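You operate a simulated robot arm through the tools that you are given. There is no shell and no other tool.

The job below is to be done with a simulated robot arm. You get a single attempt, and the scene is never put back.

Task
Teach the camera with the size 40 checker plate.
Fine: lens cap onto the white shelf, focus ring and light knob to the values on the plate, plate across the rests, then press teach once.

Only the result counts: the job must be done as asked and must still hold three seconds after the hand-in. Knocking over, shifting, dropping, spilling or breaking anything else fails it. A push-on lid holds only when it is set on centred and level and pressed home; a screw cap is set on level and turned clockwise until tight.

Robot
A 6-joint arm with a two-finger parallel gripper, fixed in place. Base frame: the origin is at the foot of the arm, x ahead of it, y to its left, z up. Units: m, degrees, N and s.
With the tool pointing down near the work surface it reaches from about 0.34 to 0.86 m from the base axis. Its first joint turns from -115.0 to 115.0 degrees. Payload 3.43 kg.
The tool frame sits at the grasp point between the pads (the TCP): z along the fingers, y along the line on which they close. The tips reach 0.034 m beyond it. Largest opening 0.128 m; finger width 0.024, thickness 0.012; the body of the gripper, 0.048 by 0.13 m, starts 0.096 m behind the TCP.
Orientation is that of the tool frame in the base frame, as a unit quaternion [x, y, z, w]. With the fingers straight down and closing along the base's y, the tool's x points along the base's -x, its y along +y and its z along -z.

Tools
- The arm moves only by the tool jog_arm. Its argument "rows" is a list of rows, each a list of 3 entries, a list of its own where there are three numbers: the shift along the tool's x, y, z in mm, then the turn, a rotation vector about the tool's x, y, z in degrees, then the opening in per cent of the stroke, from 0 (shut) to 100 (fully open). In form: [[[x, y, z], [rx, ry, rz], grip], ...]. A call has 1 to 20 rows; each row is the pose to reach, as a shift and turn from the pose commanded when the call began, along the tool's axes at that moment. Rows are played at 5 a second. More than 0.05 m and 8.6 degrees between two rows, or a gripper value outside its range, and nothing of the call is played. Where a pose cannot be reached the arm comes as near as it can. A force on the tool above 40 N (or 10 N above the force at the start of the call, whichever is more), or a blocked arm, ends the call early, and 0.2 s more pass. Each finger travels about 0.108 m/s and halts on what it meets, pressing with about 27 N; the grip force reading is that of the motor and also rises with nothing between the fingers. The clock runs only during rows and for 0.2 s after the last one: add rows that repeat a pose to give the fingers time. The reply holds the time, the measured pose of the TCP, the force on the tool along the base axes, the opening and the grip force, in the units named above and with some noise, with the torque about the TCP (base axes, N m) and any sound that the robot's microphone picked up.
- Cameras (640 x 400 px; columns grow to the right, rows downward): "scene" is fixed at [0.0513, -0.4992, 1.4685]; the picture's right is [0.51, -0.86, 0.00], its down [-0.49, -0.29, -0.82] and it looks along [0.71, 0.42, -0.57] (base axes); focal length 248 px, centre (320, 200). "wrist" rides on the gripper at [0.076, -0.011, -0.16] in the tool frame; the picture's right is [0.15, 0.99, 0.00], its down [-0.88, 0.13, -0.46] and it looks along [-0.45, 0.07, 0.89] (tool axes); focal length 234 px, centre (320, 200). There is no depth. A picture from a camera that has moved, and an enlarged one, comes with that camera's place and axes in the base frame and with its lens.
- camera(camera): a new picture of that camera. It takes no simulated time.
- lift_body(by): slides the trunk up (or, below 0, down) by that many m; the arm rides with it, the base frame stays. It gives what a move gives, with no picture.
- enlarge(camera, box): a new picture of the part [left, top, right, bottom] of that camera's present view, enlarged. It takes no simulated time.
- job_done(): hands the job in; it is judged then, once.

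Places have to be worked out from the pictures, the camera data and where the tool is seen. Open the gripper and draw the arm clear of the work before you hand the job in, unless the task says otherwise.

The tools are called after "Emit:" as name(argument=value, ...) on one line, values as JSON. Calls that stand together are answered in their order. jog_arm: Moves the arm, as the interface text tells. Its arguments: {"type":"object","properties":{"rows":{"type":"array","items":{"type":"array"}}},"required":["rows"]} The other tools are called the same way: lift_body (by) slides the trunk up or down; camera (camera) takes a picture; enlarge (camera, box) takes an enlarged picture of a part of a camera's view; job_done () hands the job in.

At the start:

```text
clock: 0.0
tool_pos: [0.4555, -0.1515, 1.2847]
orientation: [-0.001, 1.0, 0.0, 0.0]
wrist_force: [0.2, -0.5, -0.2]
moment: [-0.03, -0.01, 0.01]
gripper_width: 0.1278
grip_force: 0.0
trunk travel left (down, up): [-0.7, 0.09]
```

scene: 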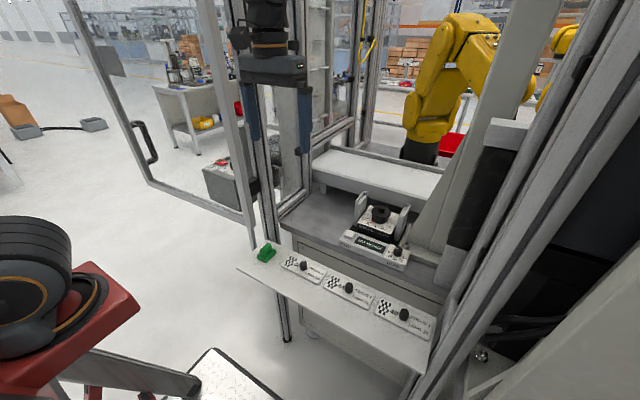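
wrist: 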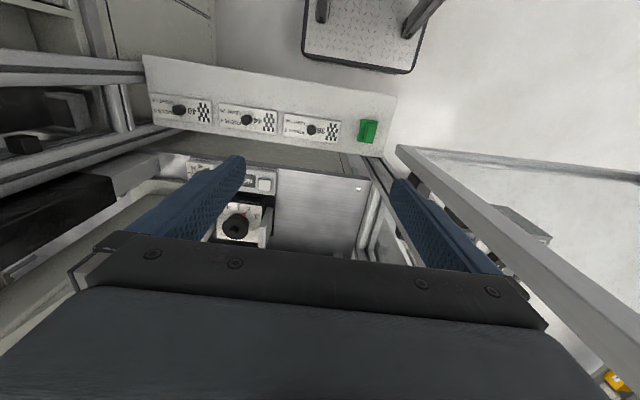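

The pictures show a white shelf with three checker plates and a green item, and behind it a camera device with knobs. I enlarge both views to read things before moving.

Emit:
enlarge(camera="scene", box=[320, 180, 440, 280])

Emit:
enlarge(camera="scene", box=[230, 230, 450, 370])

Emit:
enlarge(camera="wrist", box=[140, 60, 400, 250])

```text
4.00 times, centred on (380, 230) of scene
camera zoom: at [0.0513, -0.4992, 1.4685], right [0.51, -0.86, 0.0], down [-0.49, -0.29, -0.82], along [0.71, 0.42, -0.57], focal length 992 px, centre (80, 80)
```

zoom: 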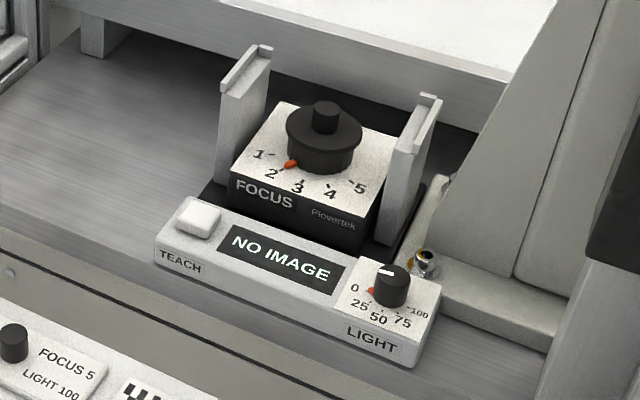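

```text
2.86 times, centred on (340, 300) of scene
camera zoom: at [0.0513, -0.4992, 1.4685], right [0.51, -0.86, 0.0], down [-0.49, -0.29, -0.82], along [0.71, 0.42, -0.57], focal length 709 px, centre (263, -86)
```

zoom: 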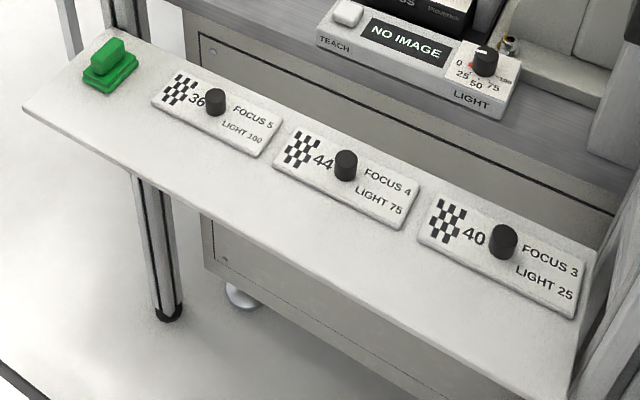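

```text
2.11 times, centred on (270, 155) of wrist
camera zoom: at [0.38, -0.162, 1.4444], right [-0.15, 0.99, 0.0], down [0.88, 0.13, 0.46], along [0.45, 0.07, -0.89], focal length 493 px, centre (425, 295)
```

zoom: 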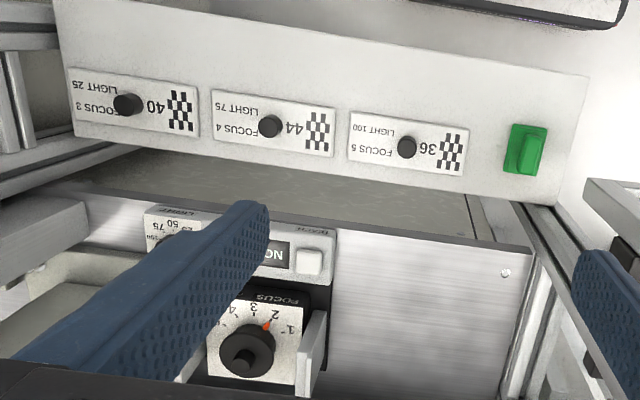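

Plate 40 reads FOCUS 3 and LIGHT 25. From two views, its knob is near (0.50, -0.50, 0.82), and the lens cap on the device is near (0.75, -0.33, 0.96). I move the wrist camera over for a closer look at the device.

Emit:
jog_arm(rows=[[[-13, -33, 10], [0, 0, 0], 100], [[-27, -67, 20], [0, 0, 0], 100], [[-40, -100, 30], [0, 0, 0], 100], [[-53, -133, 40], [0, 0, 0], 100], [[-67, -167, 50], [0, 0, 0], 100], [[-80, -200, 60], [0, 0, 0], 100]])

Emit:
camera(camera="wrist")

Emit:
camera(camera="scene")

```text
clock: 1.4
tool_pos: [0.5344, -0.3513, 1.2254]
orientation: [0.0, 1.0, 0.0, 0.0]
wrist_force: [-0.9, 0.2, 0.6]
moment: [0.0, -0.04, -0.04]
gripper_width: 0.1281
grip_force: 0.0
trunk travel left (down, up): [-0.7, 0.09]
```

```text
taken
camera wrist: at [0.4592, -0.3617, 1.3844], right [-0.15, 0.99, 0.0], down [0.88, 0.13, 0.46], along [0.45, 0.07, -0.89], focal length 234 px, centre (320, 200)
```

wrist: 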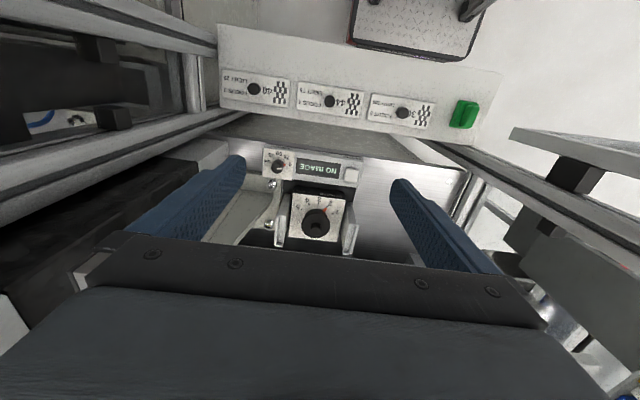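

```text
taken
```

scene: 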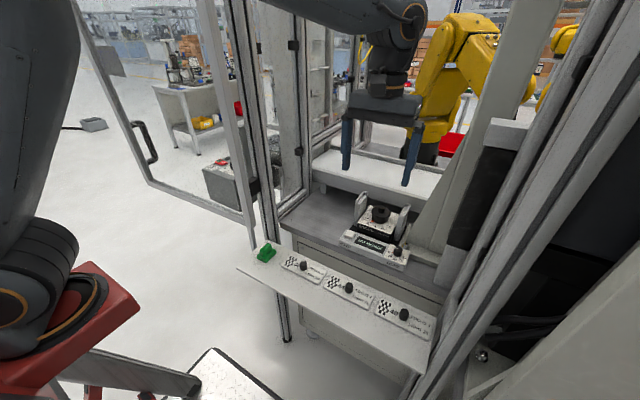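

The device sits between the fingers in the view. I enlarge it for accurate readings.

Emit:
enlarge(camera="wrist", box=[250, 140, 370, 260])

Emit:
enlarge(camera="wrist", box=[200, 20, 520, 150])

```text
3.33 times, centred on (310, 200) of wrist
camera zoom: at [0.4592, -0.3617, 1.3844], right [-0.15, 0.99, 0.0], down [0.88, 0.13, 0.46], along [0.45, 0.07, -0.89], focal length 781 px, centre (353, 200)
```

zoom: 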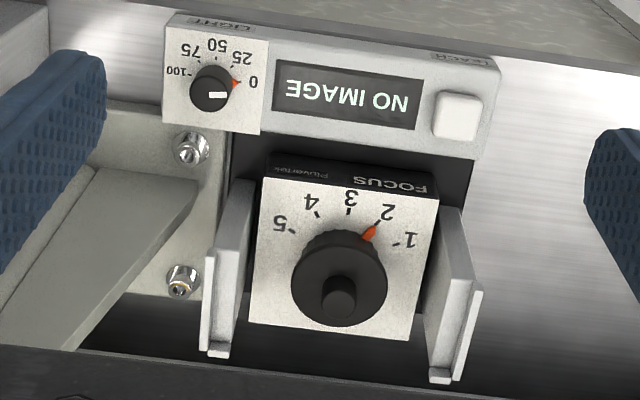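

```text
2.00 times, centred on (360, 85) of wrist
camera zoom: at [0.4592, -0.3617, 1.3844], right [-0.15, 0.99, 0.0], down [0.88, 0.13, 0.46], along [0.45, 0.07, -0.89], focal length 468 px, centre (240, 430)
```

zoom: 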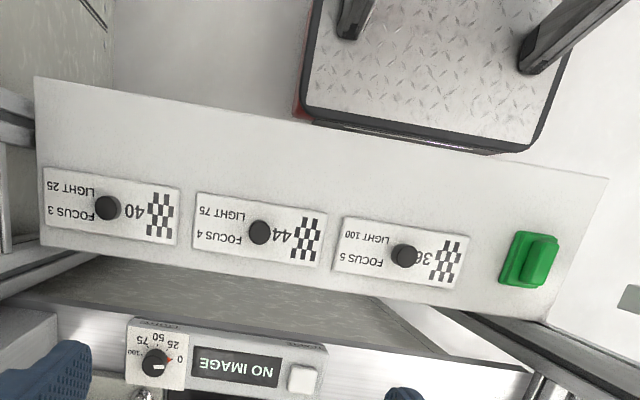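

I estimate the rest tops at z≈0.98, light knob about (0.636, -0.426, 0.917), teach button about (0.622, -0.271, 0.917), and cap knob about (0.737, -0.332, 0.972). I go down and forward to view the cap more closely, staying well above it.

Emit:
jog_arm(rows=[[[-25, 3, 27], [0, 0, 0], 100], [[-50, 6, 54], [0, 0, 0], 100], [[-75, 9, 81], [0, 0, 0], 100], [[-100, 12, 108], [0, 0, 0], 100], [[-126, 16, 135], [0, 0, 0], 100], [[-126, 16, 135], [0, 0, 0], 100]])

Emit:
enlarge(camera="wrist", box=[200, 80, 440, 230])

Emit:
camera(camera="scene")

```text
clock: 2.8
tool_pos: [0.6627, -0.336, 1.0906]
orientation: [0.0, 1.0, 0.0, -0.001]
wrist_force: [0.5, -0.3, -0.3]
moment: [0.02, 0.02, -0.01]
gripper_width: 0.1281
grip_force: 0.1
trunk travel left (down, up): [-0.7, 0.09]
```

```text
2.67 times, centred on (320, 155) of wrist
camera zoom: at [0.587, -0.3463, 1.2496], right [-0.15, 0.99, 0.0], down [0.88, 0.13, 0.46], along [0.45, 0.07, -0.89], focal length 624 px, centre (320, 320)
```

zoom: 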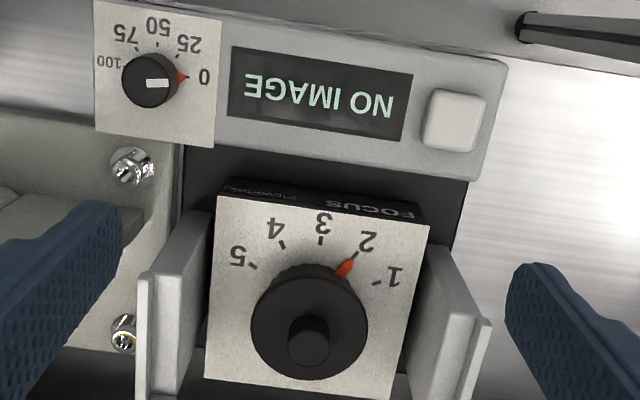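

```text
taken
```

scene: 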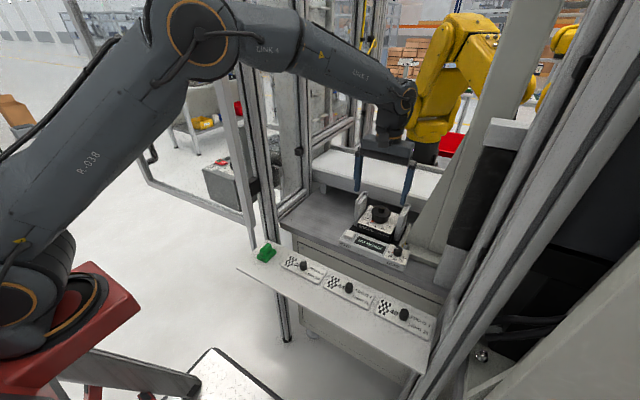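

The device looks aligned with the base axes within about 1°, with the lens axis near (0.742, -0.330). I enlarge the scene view further to see how the cap, ring and rests are built.

Emit:
enlarge(camera="scene", box=[350, 185, 414, 225])

Emit:
enlarge(camera="wrist", box=[270, 150, 366, 210])

Emit:
enlarge(camera="scene", box=[364, 290, 444, 340])

```text
10.00 times, centred on (382, 205) of scene
camera zoom: at [0.0513, -0.4992, 1.4685], right [0.51, -0.86, 0.0], down [-0.49, -0.29, -0.82], along [0.71, 0.42, -0.57], focal length 2480 px, centre (-300, 150)
```

zoom: 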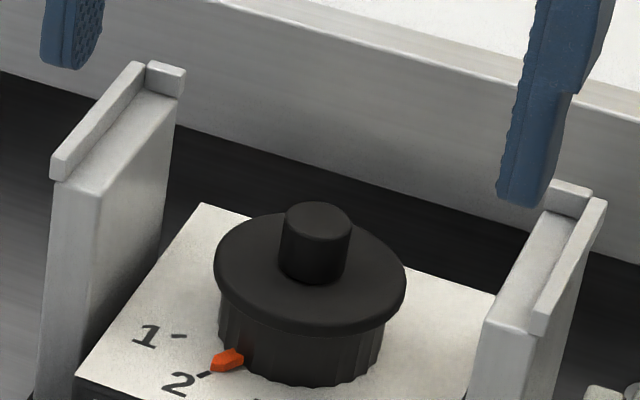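

```text
6.67 times, centred on (318, 180) of wrist
camera zoom: at [0.587, -0.3463, 1.2496], right [-0.15, 0.99, 0.0], down [0.88, 0.13, 0.46], along [0.45, 0.07, -0.89], focal length 1561 px, centre (333, 333)
```

zoom: 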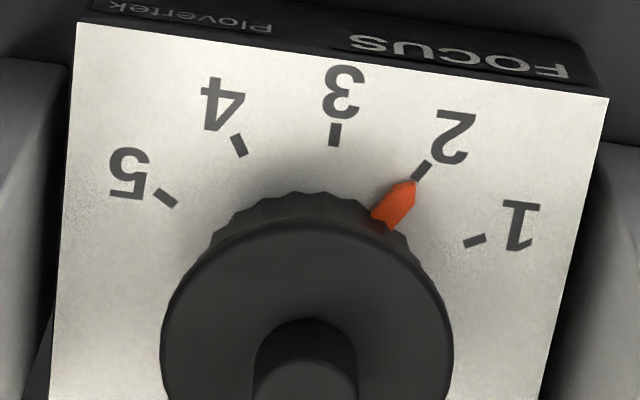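

```text
8.00 times, centred on (404, 315) of scene
camera zoom: at [0.0513, -0.4992, 1.4685], right [0.51, -0.86, 0.0], down [-0.49, -0.29, -0.82], along [0.71, 0.42, -0.57], focal length 1984 px, centre (-352, -720)
```

zoom: 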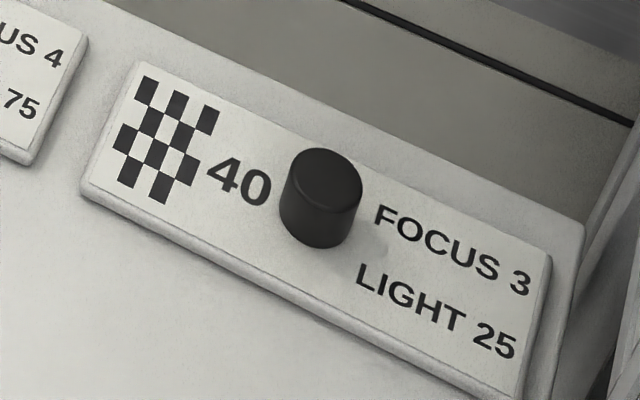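

Ticks on the panel work out to 30° per focus unit, with the ring at exactly 2 and its axis at about (0.746, -0.329). I move above the cap with the fingers narrowed to fit between the rests, then look again before descending.

Emit:
jog_arm(rows=[[[-28, 2, 10], [0, 0, 0], 80], [[-56, 4, 20], [0, 0, 0], 60], [[-83, 7, 30], [0, 0, 0], 45], [[-83, 7, 30], [0, 0, 0], 45], [[-83, 7, 30], [0, 0, 0], 45]])

Emit:
enlarge(camera="wrist", box=[200, 80, 440, 230])

Emit:
enlarge(camera="scene", box=[340, 145, 436, 225])

```text
clock: 4.0
tool_pos: [0.7469, -0.3274, 1.0608]
orientation: [0.0, 1.0, -0.001, 0.0]
wrist_force: [0.9, -0.4, -0.3]
moment: [-0.03, -0.02, 0.01]
gripper_width: 0.0576
grip_force: 0.0
trunk travel left (down, up): [-0.7, 0.09]
```

```text
2.67 times, centred on (320, 155) of wrist
camera zoom: at [0.6697, -0.3386, 1.2198], right [-0.15, 0.99, 0.0], down [0.88, 0.13, 0.46], along [0.45, 0.07, -0.89], focal length 624 px, centre (320, 320)
```

zoom: 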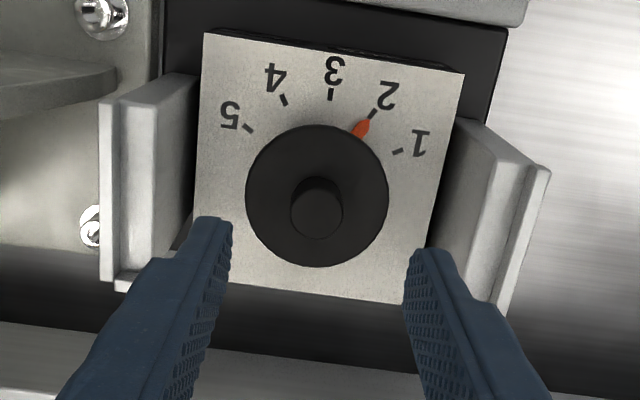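

```text
5.00 times, centred on (388, 185) of scene
camera zoom: at [0.0513, -0.4992, 1.4685], right [0.51, -0.86, 0.0], down [-0.49, -0.29, -0.82], along [0.71, 0.42, -0.57], focal length 1240 px, centre (-20, 275)
```

zoom: 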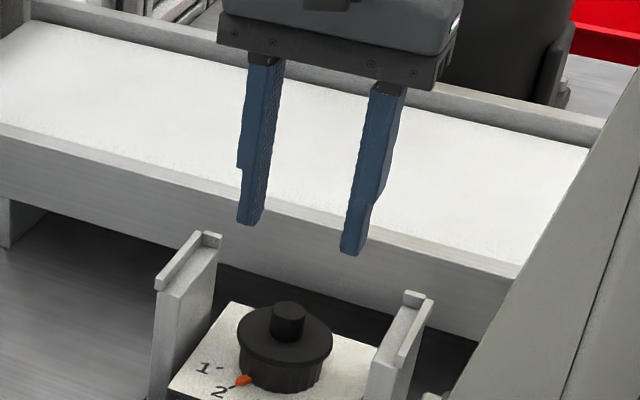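

The fingers straddle the cap knob, and my refined cap centre of (0.7467, -0.328) matches the TCP to under 1 mm. I descend so the tips sit just above the disc and close on the knob.

Emit:
jog_arm(rows=[[[0, 0, 25], [0, 0, 0], 45], [[0, 0, 50], [0, 0, 0], 45], [[0, 0, 72], [0, 0, 0], 45], [[0, 0, 72], [0, 0, 0], 45], [[0, 0, 72], [0, 0, 0], 10], [[0, 0, 72], [0, 0, 0], 10], [[0, 0, 72], [0, 0, 0], 10]])

Emit:
enlarge(camera="scene", box=[340, 165, 436, 225])

Emit:
enlarge(camera="wrist", box=[200, 80, 440, 230])

```text
clock: 5.6
tool_pos: [0.7464, -0.3276, 0.9878]
orientation: [0.001, 1.0, 0.001, 0.0]
wrist_force: [0.0, -0.5, -0.6]
moment: [-0.03, -0.04, -0.02]
gripper_width: 0.0214
grip_force: 27.0
trunk travel left (down, up): [-0.7, 0.09]
```

```text
6.67 times, centred on (388, 195) of scene
camera zoom: at [0.0513, -0.4992, 1.4685], right [0.51, -0.86, 0.0], down [-0.49, -0.29, -0.82], along [0.71, 0.42, -0.57], focal length 1653 px, centre (-133, 233)
```

zoom: 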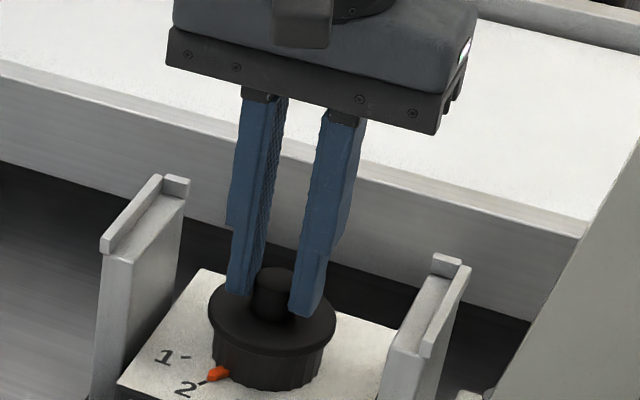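

```text
2.67 times, centred on (320, 155) of wrist
camera zoom: at [0.6694, -0.3387, 1.1475], right [-0.15, 0.99, 0.0], down [0.88, 0.13, 0.46], along [0.45, 0.07, -0.89], focal length 624 px, centre (320, 320)
```

zoom: 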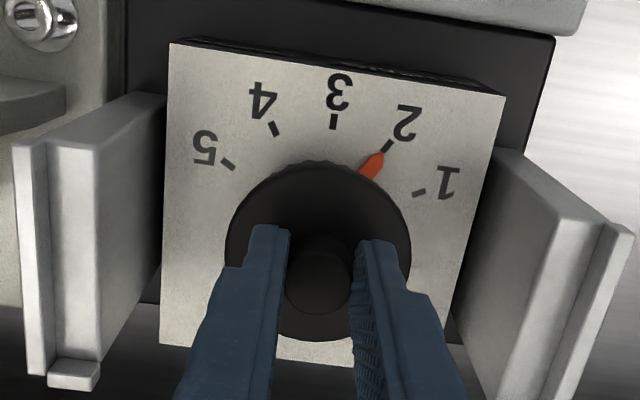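

The knob is held (21 mm wide, 27 N). I pull straight up slowly and watch the force.

Emit:
jog_arm(rows=[[[0, 0, -4], [0, 0, 0], 10], [[0, 0, -8], [0, 0, 0], 10], [[0, 0, -14], [0, 0, 0], 10], [[0, 0, -25], [0, 0, 0], 10], [[0, 0, -40], [0, 0, 0], 10]])

Emit:
enlarge(camera="scene", box=[340, 165, 436, 225])

Emit:
enlarge(camera="wrist", box=[200, 80, 440, 230])

```text
clock: 6.8
tool_pos: [0.7455, -0.3269, 1.0281]
orientation: [0.0, 1.0, 0.001, 0.0]
wrist_force: [-0.2, 1.0, -0.4]
moment: [-0.02, 0.06, -0.02]
gripper_width: 0.0213
grip_force: 27.0
trunk travel left (down, up): [-0.7, 0.09]
```

```text
6.67 times, centred on (388, 195) of scene
camera zoom: at [0.0513, -0.4992, 1.4685], right [0.51, -0.86, 0.0], down [-0.49, -0.29, -0.82], along [0.71, 0.42, -0.57], focal length 1653 px, centre (-133, 233)
```

zoom: 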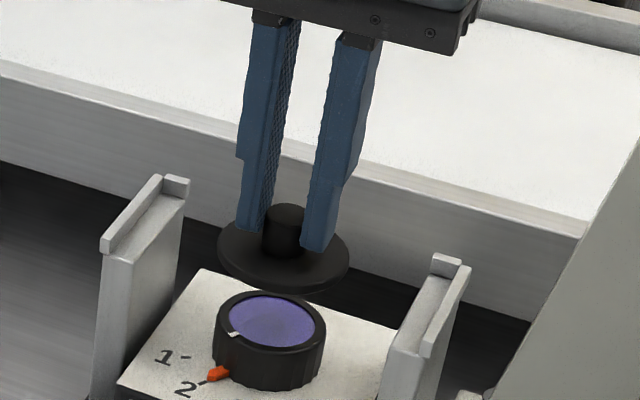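

```text
2.67 times, centred on (320, 155) of wrist
camera zoom: at [0.6695, -0.3387, 1.1876], right [-0.15, 0.99, 0.0], down [0.88, 0.13, 0.46], along [0.45, 0.07, -0.89], focal length 624 px, centre (320, 320)
```

zoom: 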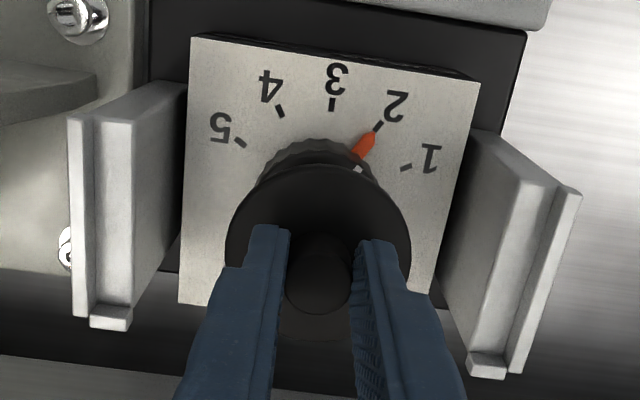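

The cap is off and the lens is bare. I raise it above the rests and carry it back over the free strip at the shelf's near edge, around (0.423, -0.253).

Emit:
jog_arm(rows=[[[0, 0, -40], [0, 0, 0], 10], [[40, 9, -40], [0, 0, 0], 10], [[80, 18, -40], [0, 0, 0], 10], [[120, 27, -40], [0, 0, 0], 10], [[160, 36, -40], [0, 0, 0], 10], [[200, 45, -40], [0, 0, 0], 10], [[240, 55, -30], [0, 0, 0], 10], [[280, 64, -15], [0, 0, 0], 10], [[322, 74, 0], [0, 0, 0], 10], [[322, 74, 30], [0, 0, 0], 10], [[322, 74, 30], [0, 0, 0], 10]])

Emit:
camera(camera="wrist")

Emit:
enlarge(camera="scene", box=[230, 220, 422, 340])

```text
clock: 9.2
tool_pos: [0.4221, -0.2542, 0.9984]
orientation: [0.0, 1.0, 0.0, 0.001]
wrist_force: [0.7, 0.7, -0.7]
moment: [0.03, 0.02, -0.02]
gripper_width: 0.0212
grip_force: 27.1
trunk travel left (down, up): [-0.7, 0.09]
```

```text
taken
camera wrist: at [0.346, -0.2648, 1.158], right [-0.15, 0.99, 0.0], down [0.88, 0.13, 0.46], along [0.45, 0.07, -0.89], focal length 234 px, centre (320, 200)
```

wrist: 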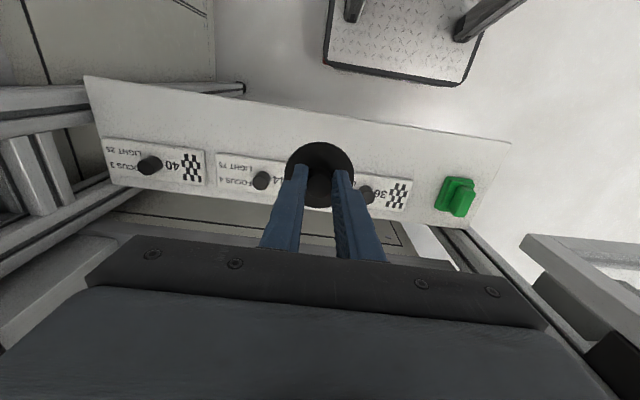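

```text
3.33 times, centred on (326, 280) of scene
camera zoom: at [0.0513, -0.4992, 1.4685], right [0.51, -0.86, 0.0], down [-0.49, -0.29, -0.82], along [0.71, 0.42, -0.57], focal length 827 px, centre (300, -67)
```

zoom: 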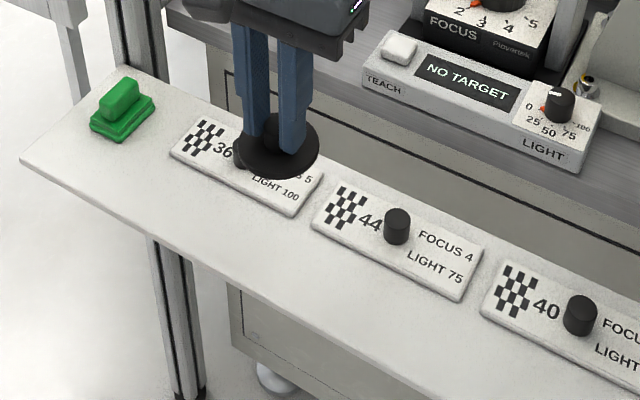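

The cap hangs above the shelf. I enlarge the wrist view to measure the shelf edge and plate edges more accurately.

Emit:
enlarge(camera="wrist", box=[80, 70, 300, 210])

Emit:
enlarge(camera="wrist", box=[280, 80, 520, 230])

```text
2.86 times, centred on (190, 140) of wrist
camera zoom: at [0.346, -0.2648, 1.158], right [-0.15, 0.99, 0.0], down [0.88, 0.13, 0.46], along [0.45, 0.07, -0.89], focal length 669 px, centre (691, 371)
```

zoom: 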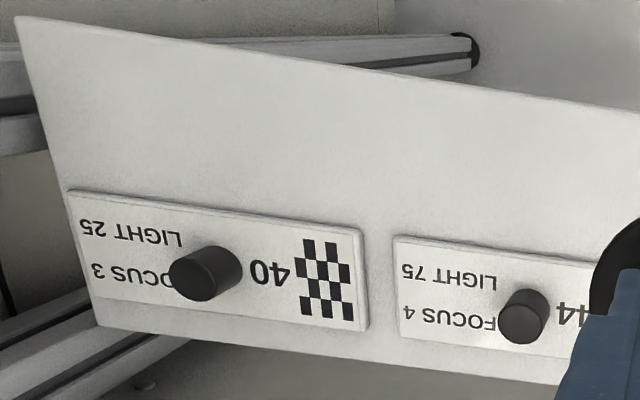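

```text
2.67 times, centred on (400, 155) of wrist
camera zoom: at [0.346, -0.2648, 1.158], right [-0.15, 0.99, 0.0], down [0.88, 0.13, 0.46], along [0.45, 0.07, -0.89], focal length 624 px, centre (107, 320)
```

zoom: 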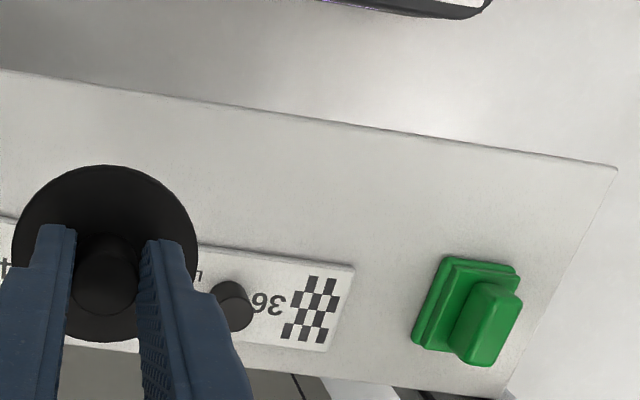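

The cap at x=0.422 spans 0.389–0.455, which fits between the shelf edge (0.385) and the plates (0.464). I lower it to just above the shelf.

Emit:
jog_arm(rows=[[[0, 0, 40], [0, 0, 0], 10], [[0, 0, 80], [0, 0, 0], 10], [[0, 0, 115], [0, 0, 0], 10], [[0, 0, 134], [0, 0, 0], 10], [[0, 0, 136], [0, 0, 0], 10]])

Emit:
enlarge(camera="scene", box=[280, 240, 344, 280])

Emit:
camera(camera="wrist")

```text
clock: 10.4
tool_pos: [0.4228, -0.2535, 0.8618]
orientation: [0.0, 1.0, 0.001, 0.0]
wrist_force: [-0.1, -0.5, -0.9]
moment: [-0.02, 0.01, 0.0]
gripper_width: 0.0214
grip_force: 27.5
trunk travel left (down, up): [-0.7, 0.09]
```

```text
10.00 times, centred on (312, 260) of scene
camera zoom: at [0.0513, -0.4992, 1.4685], right [0.51, -0.86, 0.0], down [-0.49, -0.29, -0.82], along [0.71, 0.42, -0.57], focal length 2480 px, centre (400, -400)
```

zoom: 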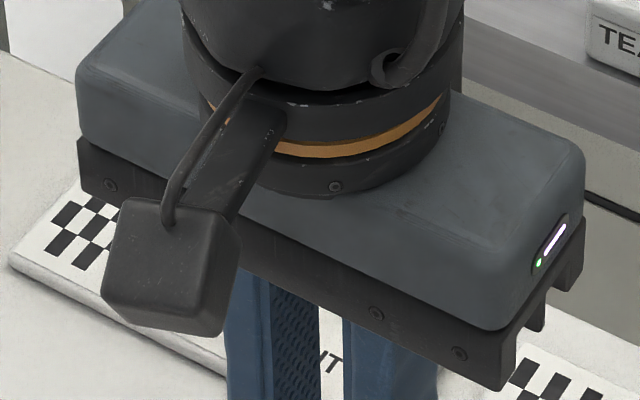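

```text
taken
camera wrist: at [0.347, -0.2651, 1.021], right [-0.15, 0.99, 0.0], down [0.88, 0.13, 0.46], along [0.45, 0.07, -0.89], focal length 234 px, centre (320, 200)
```

wrist: 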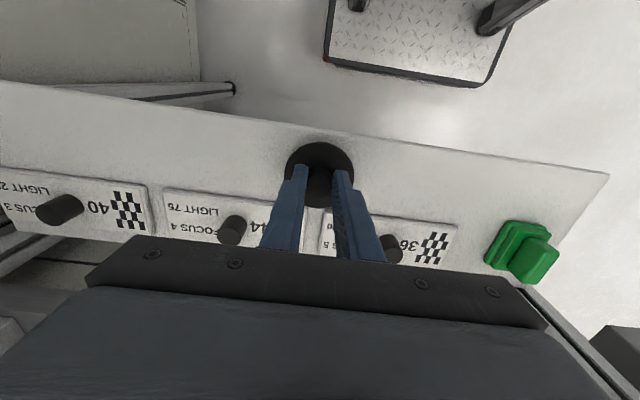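

I check the cap's clearance to the shelf edge and plates in the wrist view before touching down.

Emit:
enlarge(camera="wrist", box=[250, 110, 410, 210])

Emit:
jog_arm(rows=[[[0, 0, 3], [0, 0, 0], 10], [[0, 0, 3], [0, 0, 0], 10]])

```text
4.00 times, centred on (330, 160) of wrist
camera zoom: at [0.347, -0.2651, 1.021], right [-0.15, 0.99, 0.0], down [0.88, 0.13, 0.46], along [0.45, 0.07, -0.89], focal length 937 px, centre (280, 360)
```

zoom: 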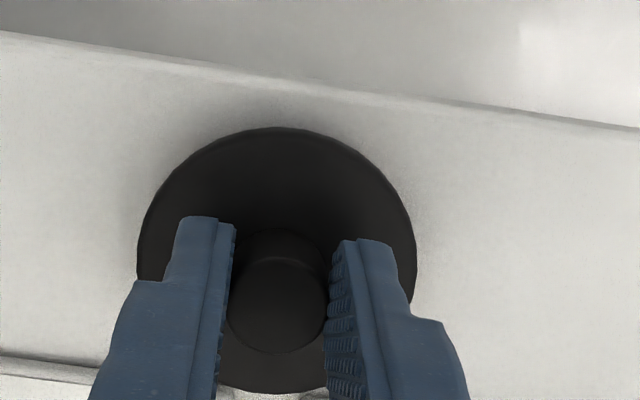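

```text
clock: 11.0
tool_pos: [0.4231, -0.2544, 0.8582]
orientation: [0.001, 1.0, 0.0, -0.001]
wrist_force: [0.1, -0.3, -0.4]
moment: [0.02, -0.05, 0.01]
gripper_width: 0.0213
grip_force: 27.3
trunk travel left (down, up): [-0.7, 0.09]
```

No contact yet at 0.858, and the cap lies well inside the shelf edge. I continue down in small steps.

Emit:
jog_arm(rows=[[[0, 0, 1], [0, 0, 0], 10], [[0, 0, 2], [0, 0, 0], 10], [[0, 0, 2], [0, 0, 0], 10]])

Emit:
jog_arm(rows=[[[0, 0, 1], [0, 0, 0], 10], [[0, 0, 2], [0, 0, 0], 10], [[0, 0, 2], [0, 0, 0], 10]])

```text
clock: 11.8
tool_pos: [0.4232, -0.2539, 0.8565]
orientation: [0.0, 1.0, 0.0, 0.001]
wrist_force: [0.1, -0.3, 0.4]
moment: [-0.01, 0.0, 0.01]
gripper_width: 0.0213
grip_force: 27.2
trunk travel left (down, up): [-0.7, 0.09]
```

```text
clock: 12.6
tool_pos: [0.4229, -0.2529, 0.8549]
orientation: [0.0, 1.0, 0.0, 0.0]
wrist_force: [0.1, 0.1, -0.3]
moment: [-0.01, 0.0, 0.01]
gripper_width: 0.0215
grip_force: 27.2
trunk travel left (down, up): [-0.7, 0.09]
```

Still no contact force at 0.855, so I keep stepping down by about 1 mm per row.

Emit:
jog_arm(rows=[[[0, 0, 1], [0, 0, 0], 10], [[0, 0, 2], [0, 0, 0], 10], [[0, 0, 2], [0, 0, 0], 10]])

Emit:
jog_arm(rows=[[[0, 0, 1], [0, 0, 0], 10], [[0, 0, 1], [0, 0, 0], 10]])

Emit:
enlarge(camera="wrist", box=[250, 110, 410, 210])

```text
clock: 13.4
tool_pos: [0.4223, -0.2543, 0.8537]
orientation: [0.0, 1.0, 0.0, 0.001]
wrist_force: [0.3, -0.4, 0.7]
moment: [-0.02, 0.0, -0.02]
gripper_width: 0.0213
grip_force: 27.1
trunk travel left (down, up): [-0.7, 0.09]
```

```text
clock: 14.0
tool_pos: [0.4241, -0.2557, 0.8517]
orientation: [0.0, 1.0, 0.0, 0.001]
wrist_force: [0.0, -0.5, -0.7]
moment: [-0.01, -0.01, -0.01]
gripper_width: 0.0212
grip_force: 27.0
trunk travel left (down, up): [-0.7, 0.09]
```

```text
4.00 times, centred on (330, 160) of wrist
camera zoom: at [0.3471, -0.2652, 1.0115], right [-0.15, 0.99, 0.0], down [0.88, 0.13, 0.46], along [0.45, 0.07, -0.89], focal length 937 px, centre (280, 360)
```

zoom: 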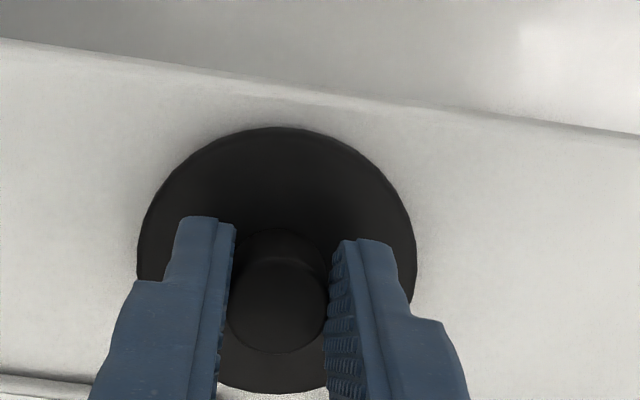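

Still free at about 0.852. I continue with 1 mm steps, checking the force each time.

Emit:
jog_arm(rows=[[[0, 0, 1], [0, 0, 0], 10], [[0, 0, 2], [0, 0, 0], 10], [[0, 0, 2], [0, 0, 0], 10]])

Emit:
jog_arm(rows=[[[0, 0, 1], [0, 0, 0], 10], [[0, 0, 1], [0, 0, 0], 10]])

Emit:
jog_arm(rows=[[[0, 0, 1], [0, 0, 0], 10], [[0, 0, 1], [0, 0, 0], 10]])

```text
clock: 14.8
tool_pos: [0.423, -0.2555, 0.8511]
orientation: [-0.001, 1.0, -0.001, -0.001]
wrist_force: [-1.0, 2.6, 11.1]
moment: [0.04, 0.02, -0.01]
gripper_width: 0.0214
grip_force: 27.3
trunk travel left (down, up): [-0.7, 0.09]
```

```text
clock: 15.4
tool_pos: [0.4232, -0.2546, 0.851]
orientation: [0.0, 1.0, -0.001, 0.001]
wrist_force: [-2.5, 1.1, 27.8]
moment: [0.05, 0.05, -0.01]
gripper_width: 0.0213
grip_force: 27.3
trunk travel left (down, up): [-0.7, 0.09]
```

```text
clock: 16.0
tool_pos: [0.4234, -0.2542, 0.8491]
orientation: [0.0, 1.0, 0.0, 0.0]
wrist_force: [0.6, 0.1, 36.2]
moment: [0.01, -0.25, -0.01]
gripper_width: 0.0213
grip_force: 26.9
trunk travel left (down, up): [-0.7, 0.09]
```

The cap touched down at about 0.851 and is now pressed with 36 N. I ease up 2.5 mm to unload and then open the fingers slowly.

Emit:
jog_arm(rows=[[[0, 0, -1.5], [0, 0, 0], 10], [[0, 0, -2.5], [0, 0, 0], 10], [[0, 0, -2.5], [0, 0, 0], 10]])

```text
clock: 16.8
tool_pos: [0.422, -0.2533, 0.8502]
orientation: [-0.001, 1.0, 0.001, 0.0]
wrist_force: [-0.7, -0.2, -0.9]
moment: [0.03, -0.01, -0.02]
gripper_width: 0.0212
grip_force: 27.2
trunk travel left (down, up): [-0.7, 0.09]
```

The load is gone with the cap on the shelf. I open the fingers and rise straight up.

Emit:
jog_arm(rows=[[[0, 0, 0], [0, 0, 0], 20], [[0, 0, 0], [0, 0, 0], 30], [[0, 0, 0], [0, 0, 0], 40], [[0, 0, 0], [0, 0, 0], 40], [[0, 0, -20], [0, 0, 0], 40], [[0, 0, -50], [0, 0, 0], 40], [[0, 0, -90], [0, 0, 0], 45], [[0, 0, -130], [0, 0, 0], 45], [[0, 0, -150], [0, 0, 0], 45]])

Emit:
camera(camera="wrist")

Emit:
enlarge(camera="scene", box=[230, 220, 422, 340])

```text
clock: 18.8
tool_pos: [0.4241, -0.2541, 1.0012]
orientation: [0.0, 1.0, 0.0, 0.0]
wrist_force: [-0.6, 0.3, 0.0]
moment: [0.01, 0.02, 0.0]
gripper_width: 0.0577
grip_force: 0.0
trunk travel left (down, up): [-0.7, 0.09]
```

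```text
taken
camera wrist: at [0.3479, -0.2647, 1.16], right [-0.15, 0.99, 0.0], down [0.88, 0.13, 0.46], along [0.45, 0.07, -0.89], focal length 234 px, centre (320, 200)
```

wrist: 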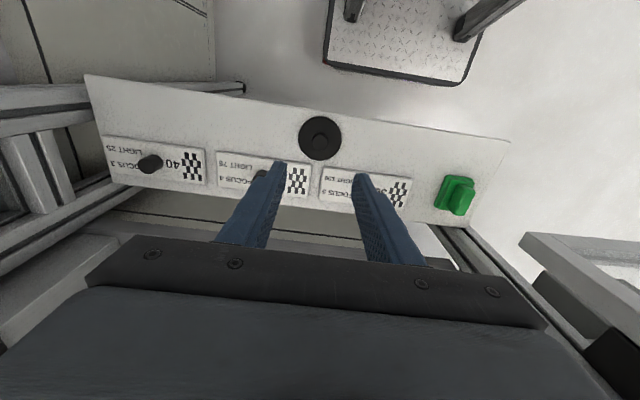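

```text
3.33 times, centred on (326, 280) of scene
camera zoom: at [0.0513, -0.4992, 1.4685], right [0.51, -0.86, 0.0], down [-0.49, -0.29, -0.82], along [0.71, 0.42, -0.57], focal length 827 px, centre (300, -67)
```

zoom: 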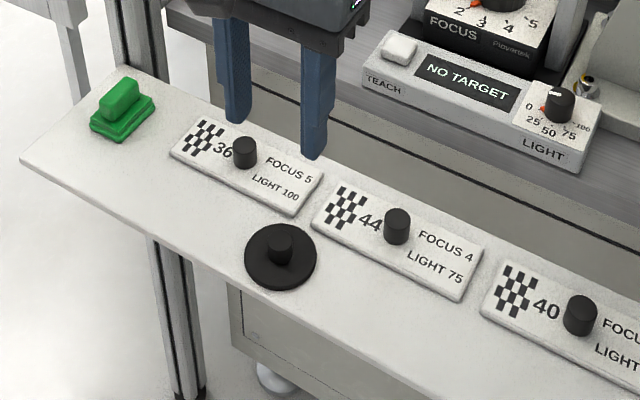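

The cap rests on the shelf clear of everything. Next is the focus ring, so I go back above the lens with the fingers opened to about 74 mm.

Emit:
jog_arm(rows=[[[-10, -2, -30], [0, 0, 0], 50], [[-40, -9, -60], [0, 0, 0], 58], [[-80, -18, -60], [0, 0, 0], 58], [[-120, -27, -60], [0, 0, 0], 58], [[-160, -37, -60], [0, 0, 0], 58], [[-200, -46, -60], [0, 0, 0], 58], [[-240, -55, -60], [0, 0, 0], 58], [[-280, -64, -60], [0, 0, 0], 58], [[-322.6, -74, -60], [0, 0, 0], 58], [[-322.6, -74, -60], [0, 0, 0], 58]])

Emit:
enlarge(camera="wrist", box=[200, 80, 440, 230])

Emit:
enlarge(camera="scene", box=[340, 165, 436, 225])

```text
clock: 21.0
tool_pos: [0.747, -0.328, 1.0592]
orientation: [-0.001, 1.0, 0.0, -0.001]
wrist_force: [-0.4, -0.7, -0.6]
moment: [0.0, -0.02, 0.02]
gripper_width: 0.0744
grip_force: 0.1
trunk travel left (down, up): [-0.7, 0.09]
```

```text
2.67 times, centred on (320, 155) of wrist
camera zoom: at [0.6708, -0.3389, 1.2194], right [-0.15, 0.99, 0.0], down [0.88, 0.13, 0.45], along [0.45, 0.07, -0.89], focal length 624 px, centre (320, 320)
```

zoom: 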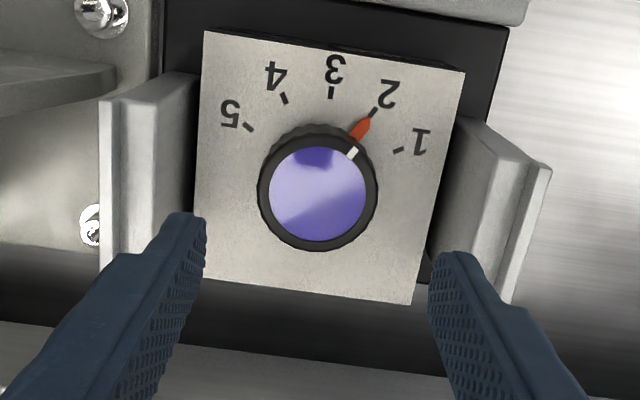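

```text
6.67 times, centred on (388, 195) of scene
camera zoom: at [0.0513, -0.4992, 1.4685], right [0.51, -0.86, 0.0], down [-0.49, -0.29, -0.82], along [0.71, 0.42, -0.57], focal length 1653 px, centre (-133, 233)
```

zoom: 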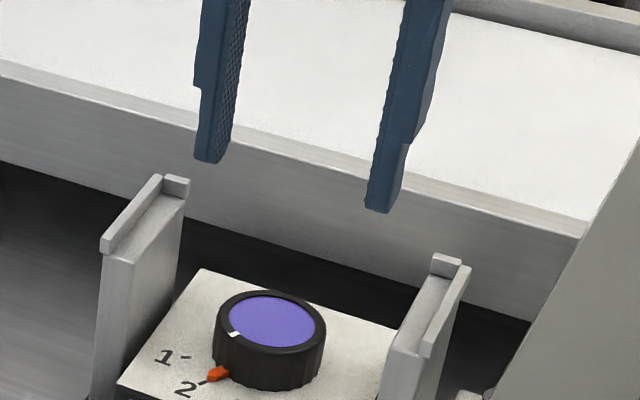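

The ring centre is at (0.746, -0.329), matching the TCP. I descend around the ring with the tips about 8 mm above the panel and close on it.

Emit:
jog_arm(rows=[[[0, 0, 35], [0, 0, 0], 58], [[0, 0, 70], [0, 0, 0], 58], [[0, 0, 99], [0, 0, 0], 58], [[0, 0, 99], [0, 0, 0], 58], [[0, 0, 99], [0, 0, 0], 35], [[0, 0, 99], [0, 0, 0], 35], [[0, 0, 99], [0, 0, 0], 35]])

Emit:
enlarge(camera="scene", box=[340, 165, 436, 225])

Emit:
enlarge(camera="wrist", box=[200, 80, 440, 230])

```text
clock: 22.6
tool_pos: [0.7448, -0.3287, 0.9617]
orientation: [-0.001, 1.0, 0.0, 0.0]
wrist_force: [0.5, 2.0, -2.4]
moment: [0.09, -0.56, -0.02]
gripper_width: 0.0552
grip_force: 45.3
trunk travel left (down, up): [-0.7, 0.09]
```

```text
6.67 times, centred on (388, 195) of scene
camera zoom: at [0.0513, -0.4992, 1.4685], right [0.51, -0.86, 0.0], down [-0.49, -0.29, -0.82], along [0.71, 0.42, -0.57], focal length 1653 px, centre (-133, 233)
```

zoom: 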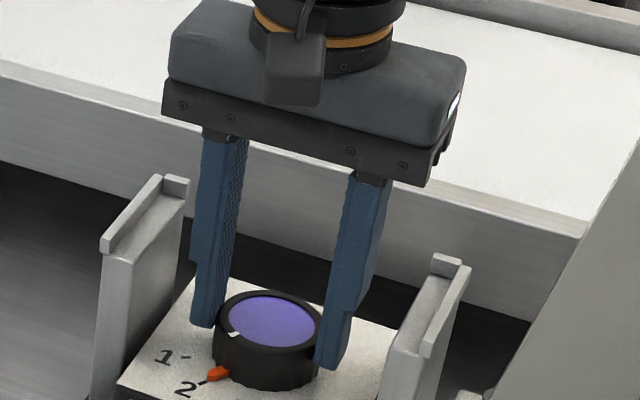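

```text
2.67 times, centred on (320, 155) of wrist
camera zoom: at [0.6693, -0.3394, 1.1201], right [-0.15, 0.99, 0.0], down [0.88, 0.13, 0.46], along [0.45, 0.07, -0.89], focal length 624 px, centre (320, 320)
```

zoom: 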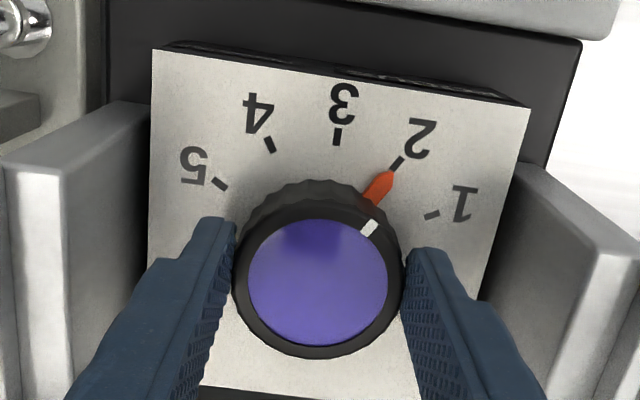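

The ring is gripped at 55 mm. I turn it 30° counter-clockwise seen from above, which is -30° about tool z, towards 3.

Emit:
jog_arm(rows=[[[0, 0, 0], [0, 0, -5], 35], [[0, 0, 0], [0, 0, -10], 35], [[0, 0, 0], [0, 0, -15], 35], [[0, 0, 0], [0, 0, -20], 35], [[0, 0, 0], [0, 0, -25], 35], [[0, 0, 0], [0, 0, -30], 35], [[0, 0, 0], [0, 0, -30], 35]])

Emit:
enlarge(camera="wrist", box=[200, 80, 440, 230])

Emit:
enlarge(camera="scene", box=[350, 185, 430, 235])

```text
clock: 24.2
tool_pos: [0.7473, -0.3306, 0.9607]
orientation: [-0.26, 0.966, 0.0, -0.001]
wrist_force: [3.6, -19.4, -13.3]
moment: [-0.84, -0.28, -0.09]
gripper_width: 0.0551
grip_force: 45.2
trunk travel left (down, up): [-0.7, 0.09]
```

```text
2.67 times, centred on (320, 155) of wrist
camera zoom: at [0.6858, -0.378, 1.1202], right [-0.62, 0.78, 0.0], down [0.7, 0.55, 0.45], along [0.36, 0.28, -0.89], focal length 624 px, centre (320, 320)
```

zoom: 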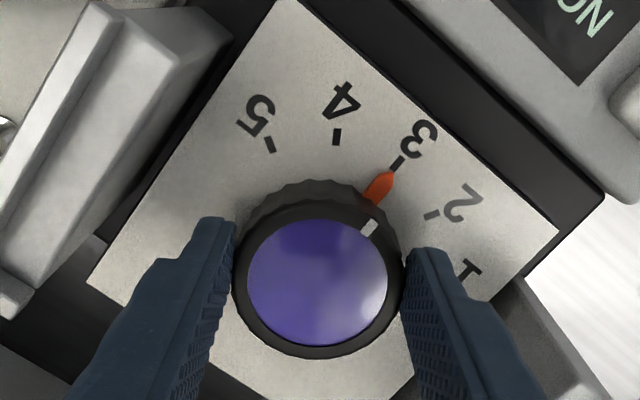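

```text
8.00 times, centred on (390, 210) of scene
camera zoom: at [0.0513, -0.4992, 1.4685], right [0.51, -0.86, 0.0], down [-0.49, -0.29, -0.82], along [0.71, 0.42, -0.57], focal length 1984 px, centre (-240, 120)
```

zoom: 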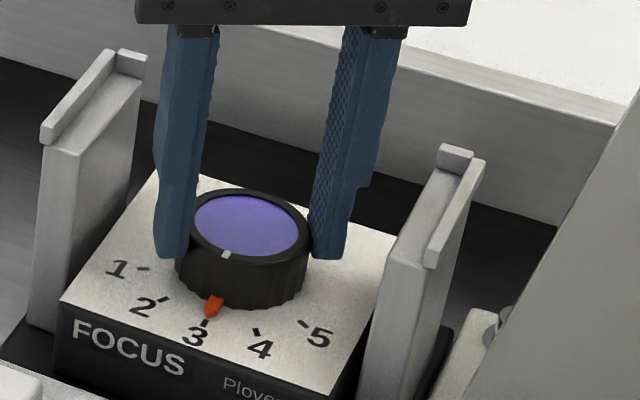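

The pointer now lines up with 3. I release the ring, rise, and turn back to square.

Emit:
jog_arm(rows=[[[0, 0, 0], [0, 0, 0], 48], [[0, 0, 0], [0, 0, 0], 58], [[0, 0, 0], [0, 0, 0], 58], [[0, 0, -30], [0, 0, 0], 58], [[0, 0, -65], [0, 0, 0], 58], [[0, 0, -100], [0, 0, 0], 58], [[0, 0, -110], [0, 0, 7.5], 58], [[0, 0, -110], [0, 0, 15], 58], [[0, 0, -110], [0, 0, 22.5], 58], [[0, 0, -110], [0, 0, 30], 58], [[0, 0, -110], [0, 0, 30], 58]])

Emit:
enlarge(camera="wrist", box=[250, 80, 410, 180])

Emit:
enlarge(camera="scene", box=[350, 190, 414, 230])

```text
clock: 26.6
tool_pos: [0.7453, -0.3269, 1.072]
orientation: [0.0, 1.0, 0.0, 0.0]
wrist_force: [0.6, -0.8, -0.7]
moment: [0.04, 0.02, -0.01]
gripper_width: 0.0744
grip_force: 0.0
trunk travel left (down, up): [-0.7, 0.09]
```

```text
4.00 times, centred on (330, 130) of wrist
camera zoom: at [0.67, -0.3389, 1.231], right [-0.15, 0.99, 0.0], down [0.88, 0.13, 0.46], along [0.45, 0.07, -0.89], focal length 937 px, centre (280, 480)
```

zoom: 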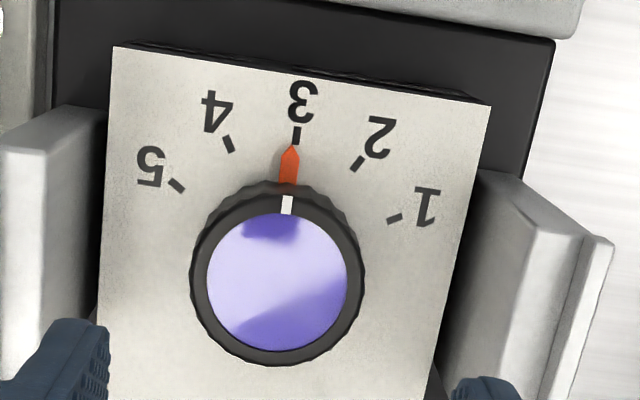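

```text
10.00 times, centred on (382, 210) of scene
camera zoom: at [0.0513, -0.4992, 1.4685], right [0.51, -0.86, 0.0], down [-0.49, -0.29, -0.82], along [0.71, 0.42, -0.57], focal length 2480 px, centre (-300, 100)
```

zoom: 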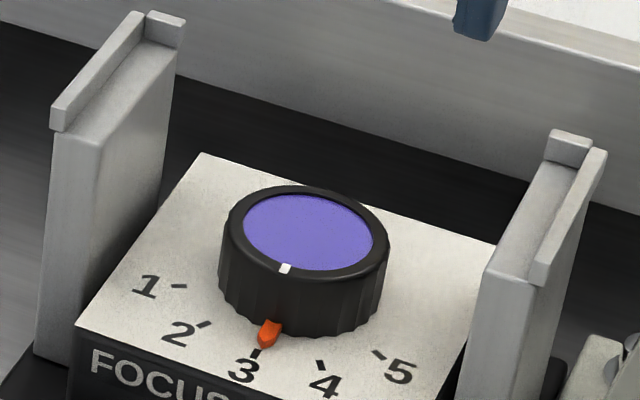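

I zoom in further to judge the pointer's alignment with the 3 tick.

Emit:
enlarge(camera="wrist", box=[290, 90, 354, 130])

Emit:
enlarge(camera="wrist", box=[280, 88, 380, 178])

```text
10.00 times, centred on (322, 110) of wrist
camera zoom: at [0.67, -0.3389, 1.231], right [-0.15, 0.99, 0.0], down [0.88, 0.13, 0.46], along [0.45, 0.07, -0.89], focal length 2342 px, centre (300, 1100)
```

zoom: 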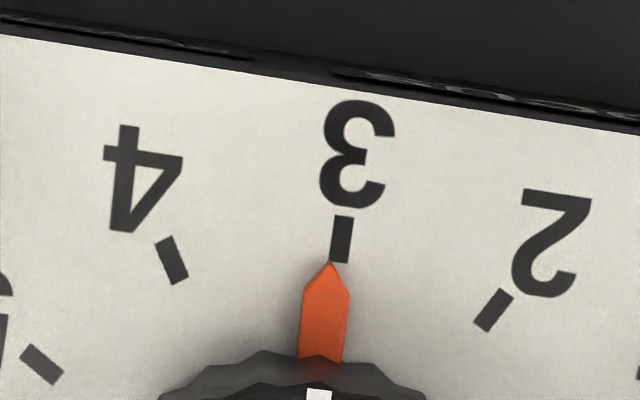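

```text
4.44 times, centred on (330, 133) of wrist
camera zoom: at [0.67, -0.3389, 1.231], right [-0.15, 0.99, 0.0], down [0.88, 0.13, 0.46], along [0.45, 0.07, -0.89], focal length 1041 px, centre (276, 498)
```

zoom: 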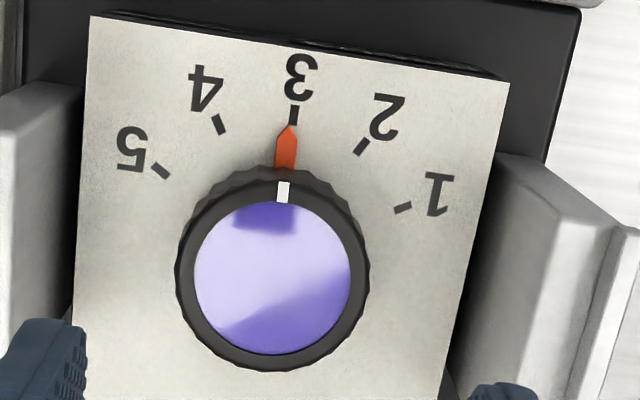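

The pointer sits about 2° past the 3 tick, towards 4. I re-grip the ring and turn it back about 2°.

Emit:
jog_arm(rows=[[[0, 0, 35], [0, 0, 0], 58], [[0, 0, 75], [0, 0, 0], 58], [[0, 0, 110], [0, 0, 0], 58], [[0, 0, 110], [0, 0, 0], 58], [[0, 0, 110], [0, 0, 0], 38], [[0, 0, 110], [0, 0, 0], 38], [[0, 0, 110], [0, 0, 0], 38]])

Emit:
enlarge(camera="wrist", box=[280, 88, 380, 178])

```text
clock: 28.2
tool_pos: [0.7471, -0.3289, 0.9607]
orientation: [0.0, 1.0, 0.0, 0.0]
wrist_force: [2.1, -3.5, -2.5]
moment: [-0.12, -0.73, -0.05]
gripper_width: 0.0555
grip_force: 45.0
trunk travel left (down, up): [-0.7, 0.09]
```

```text
4.44 times, centred on (330, 133) of wrist
camera zoom: at [0.6703, -0.3394, 1.1203], right [-0.15, 0.99, 0.0], down [0.88, 0.13, 0.46], along [0.45, 0.07, -0.89], focal length 1041 px, centre (276, 498)
```

zoom: 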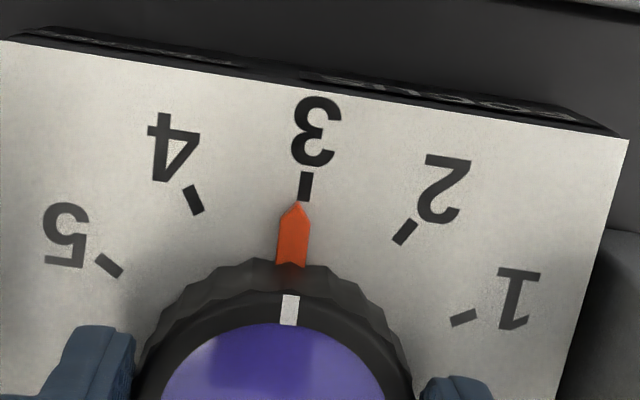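

The offset reads about 2.2° here as well. I turn the ring back by that amount and check while still holding it.

Emit:
jog_arm(rows=[[[0, 0, 0], [0, 0, 1.1], 38], [[0, 0, 0], [0, 0, 2.2], 38], [[0, 0, 0], [0, 0, 2.2], 38]])

Emit:
enlarge(camera="wrist", box=[280, 88, 380, 178])

```text
clock: 29.0
tool_pos: [0.7454, -0.3276, 0.9607]
orientation: [0.019, 1.0, 0.0, 0.0]
wrist_force: [3.2, -2.9, -4.4]
moment: [-0.5, -0.68, -0.01]
gripper_width: 0.0555
grip_force: 45.0
trunk travel left (down, up): [-0.7, 0.09]
```

```text
4.44 times, centred on (330, 133) of wrist
camera zoom: at [0.6701, -0.3363, 1.1203], right [-0.11, 0.99, 0.0], down [0.88, 0.1, 0.46], along [0.45, 0.05, -0.89], focal length 1041 px, centre (276, 498)
```

zoom: 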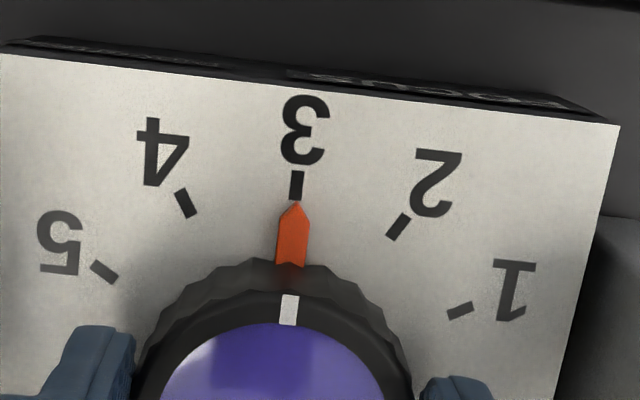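

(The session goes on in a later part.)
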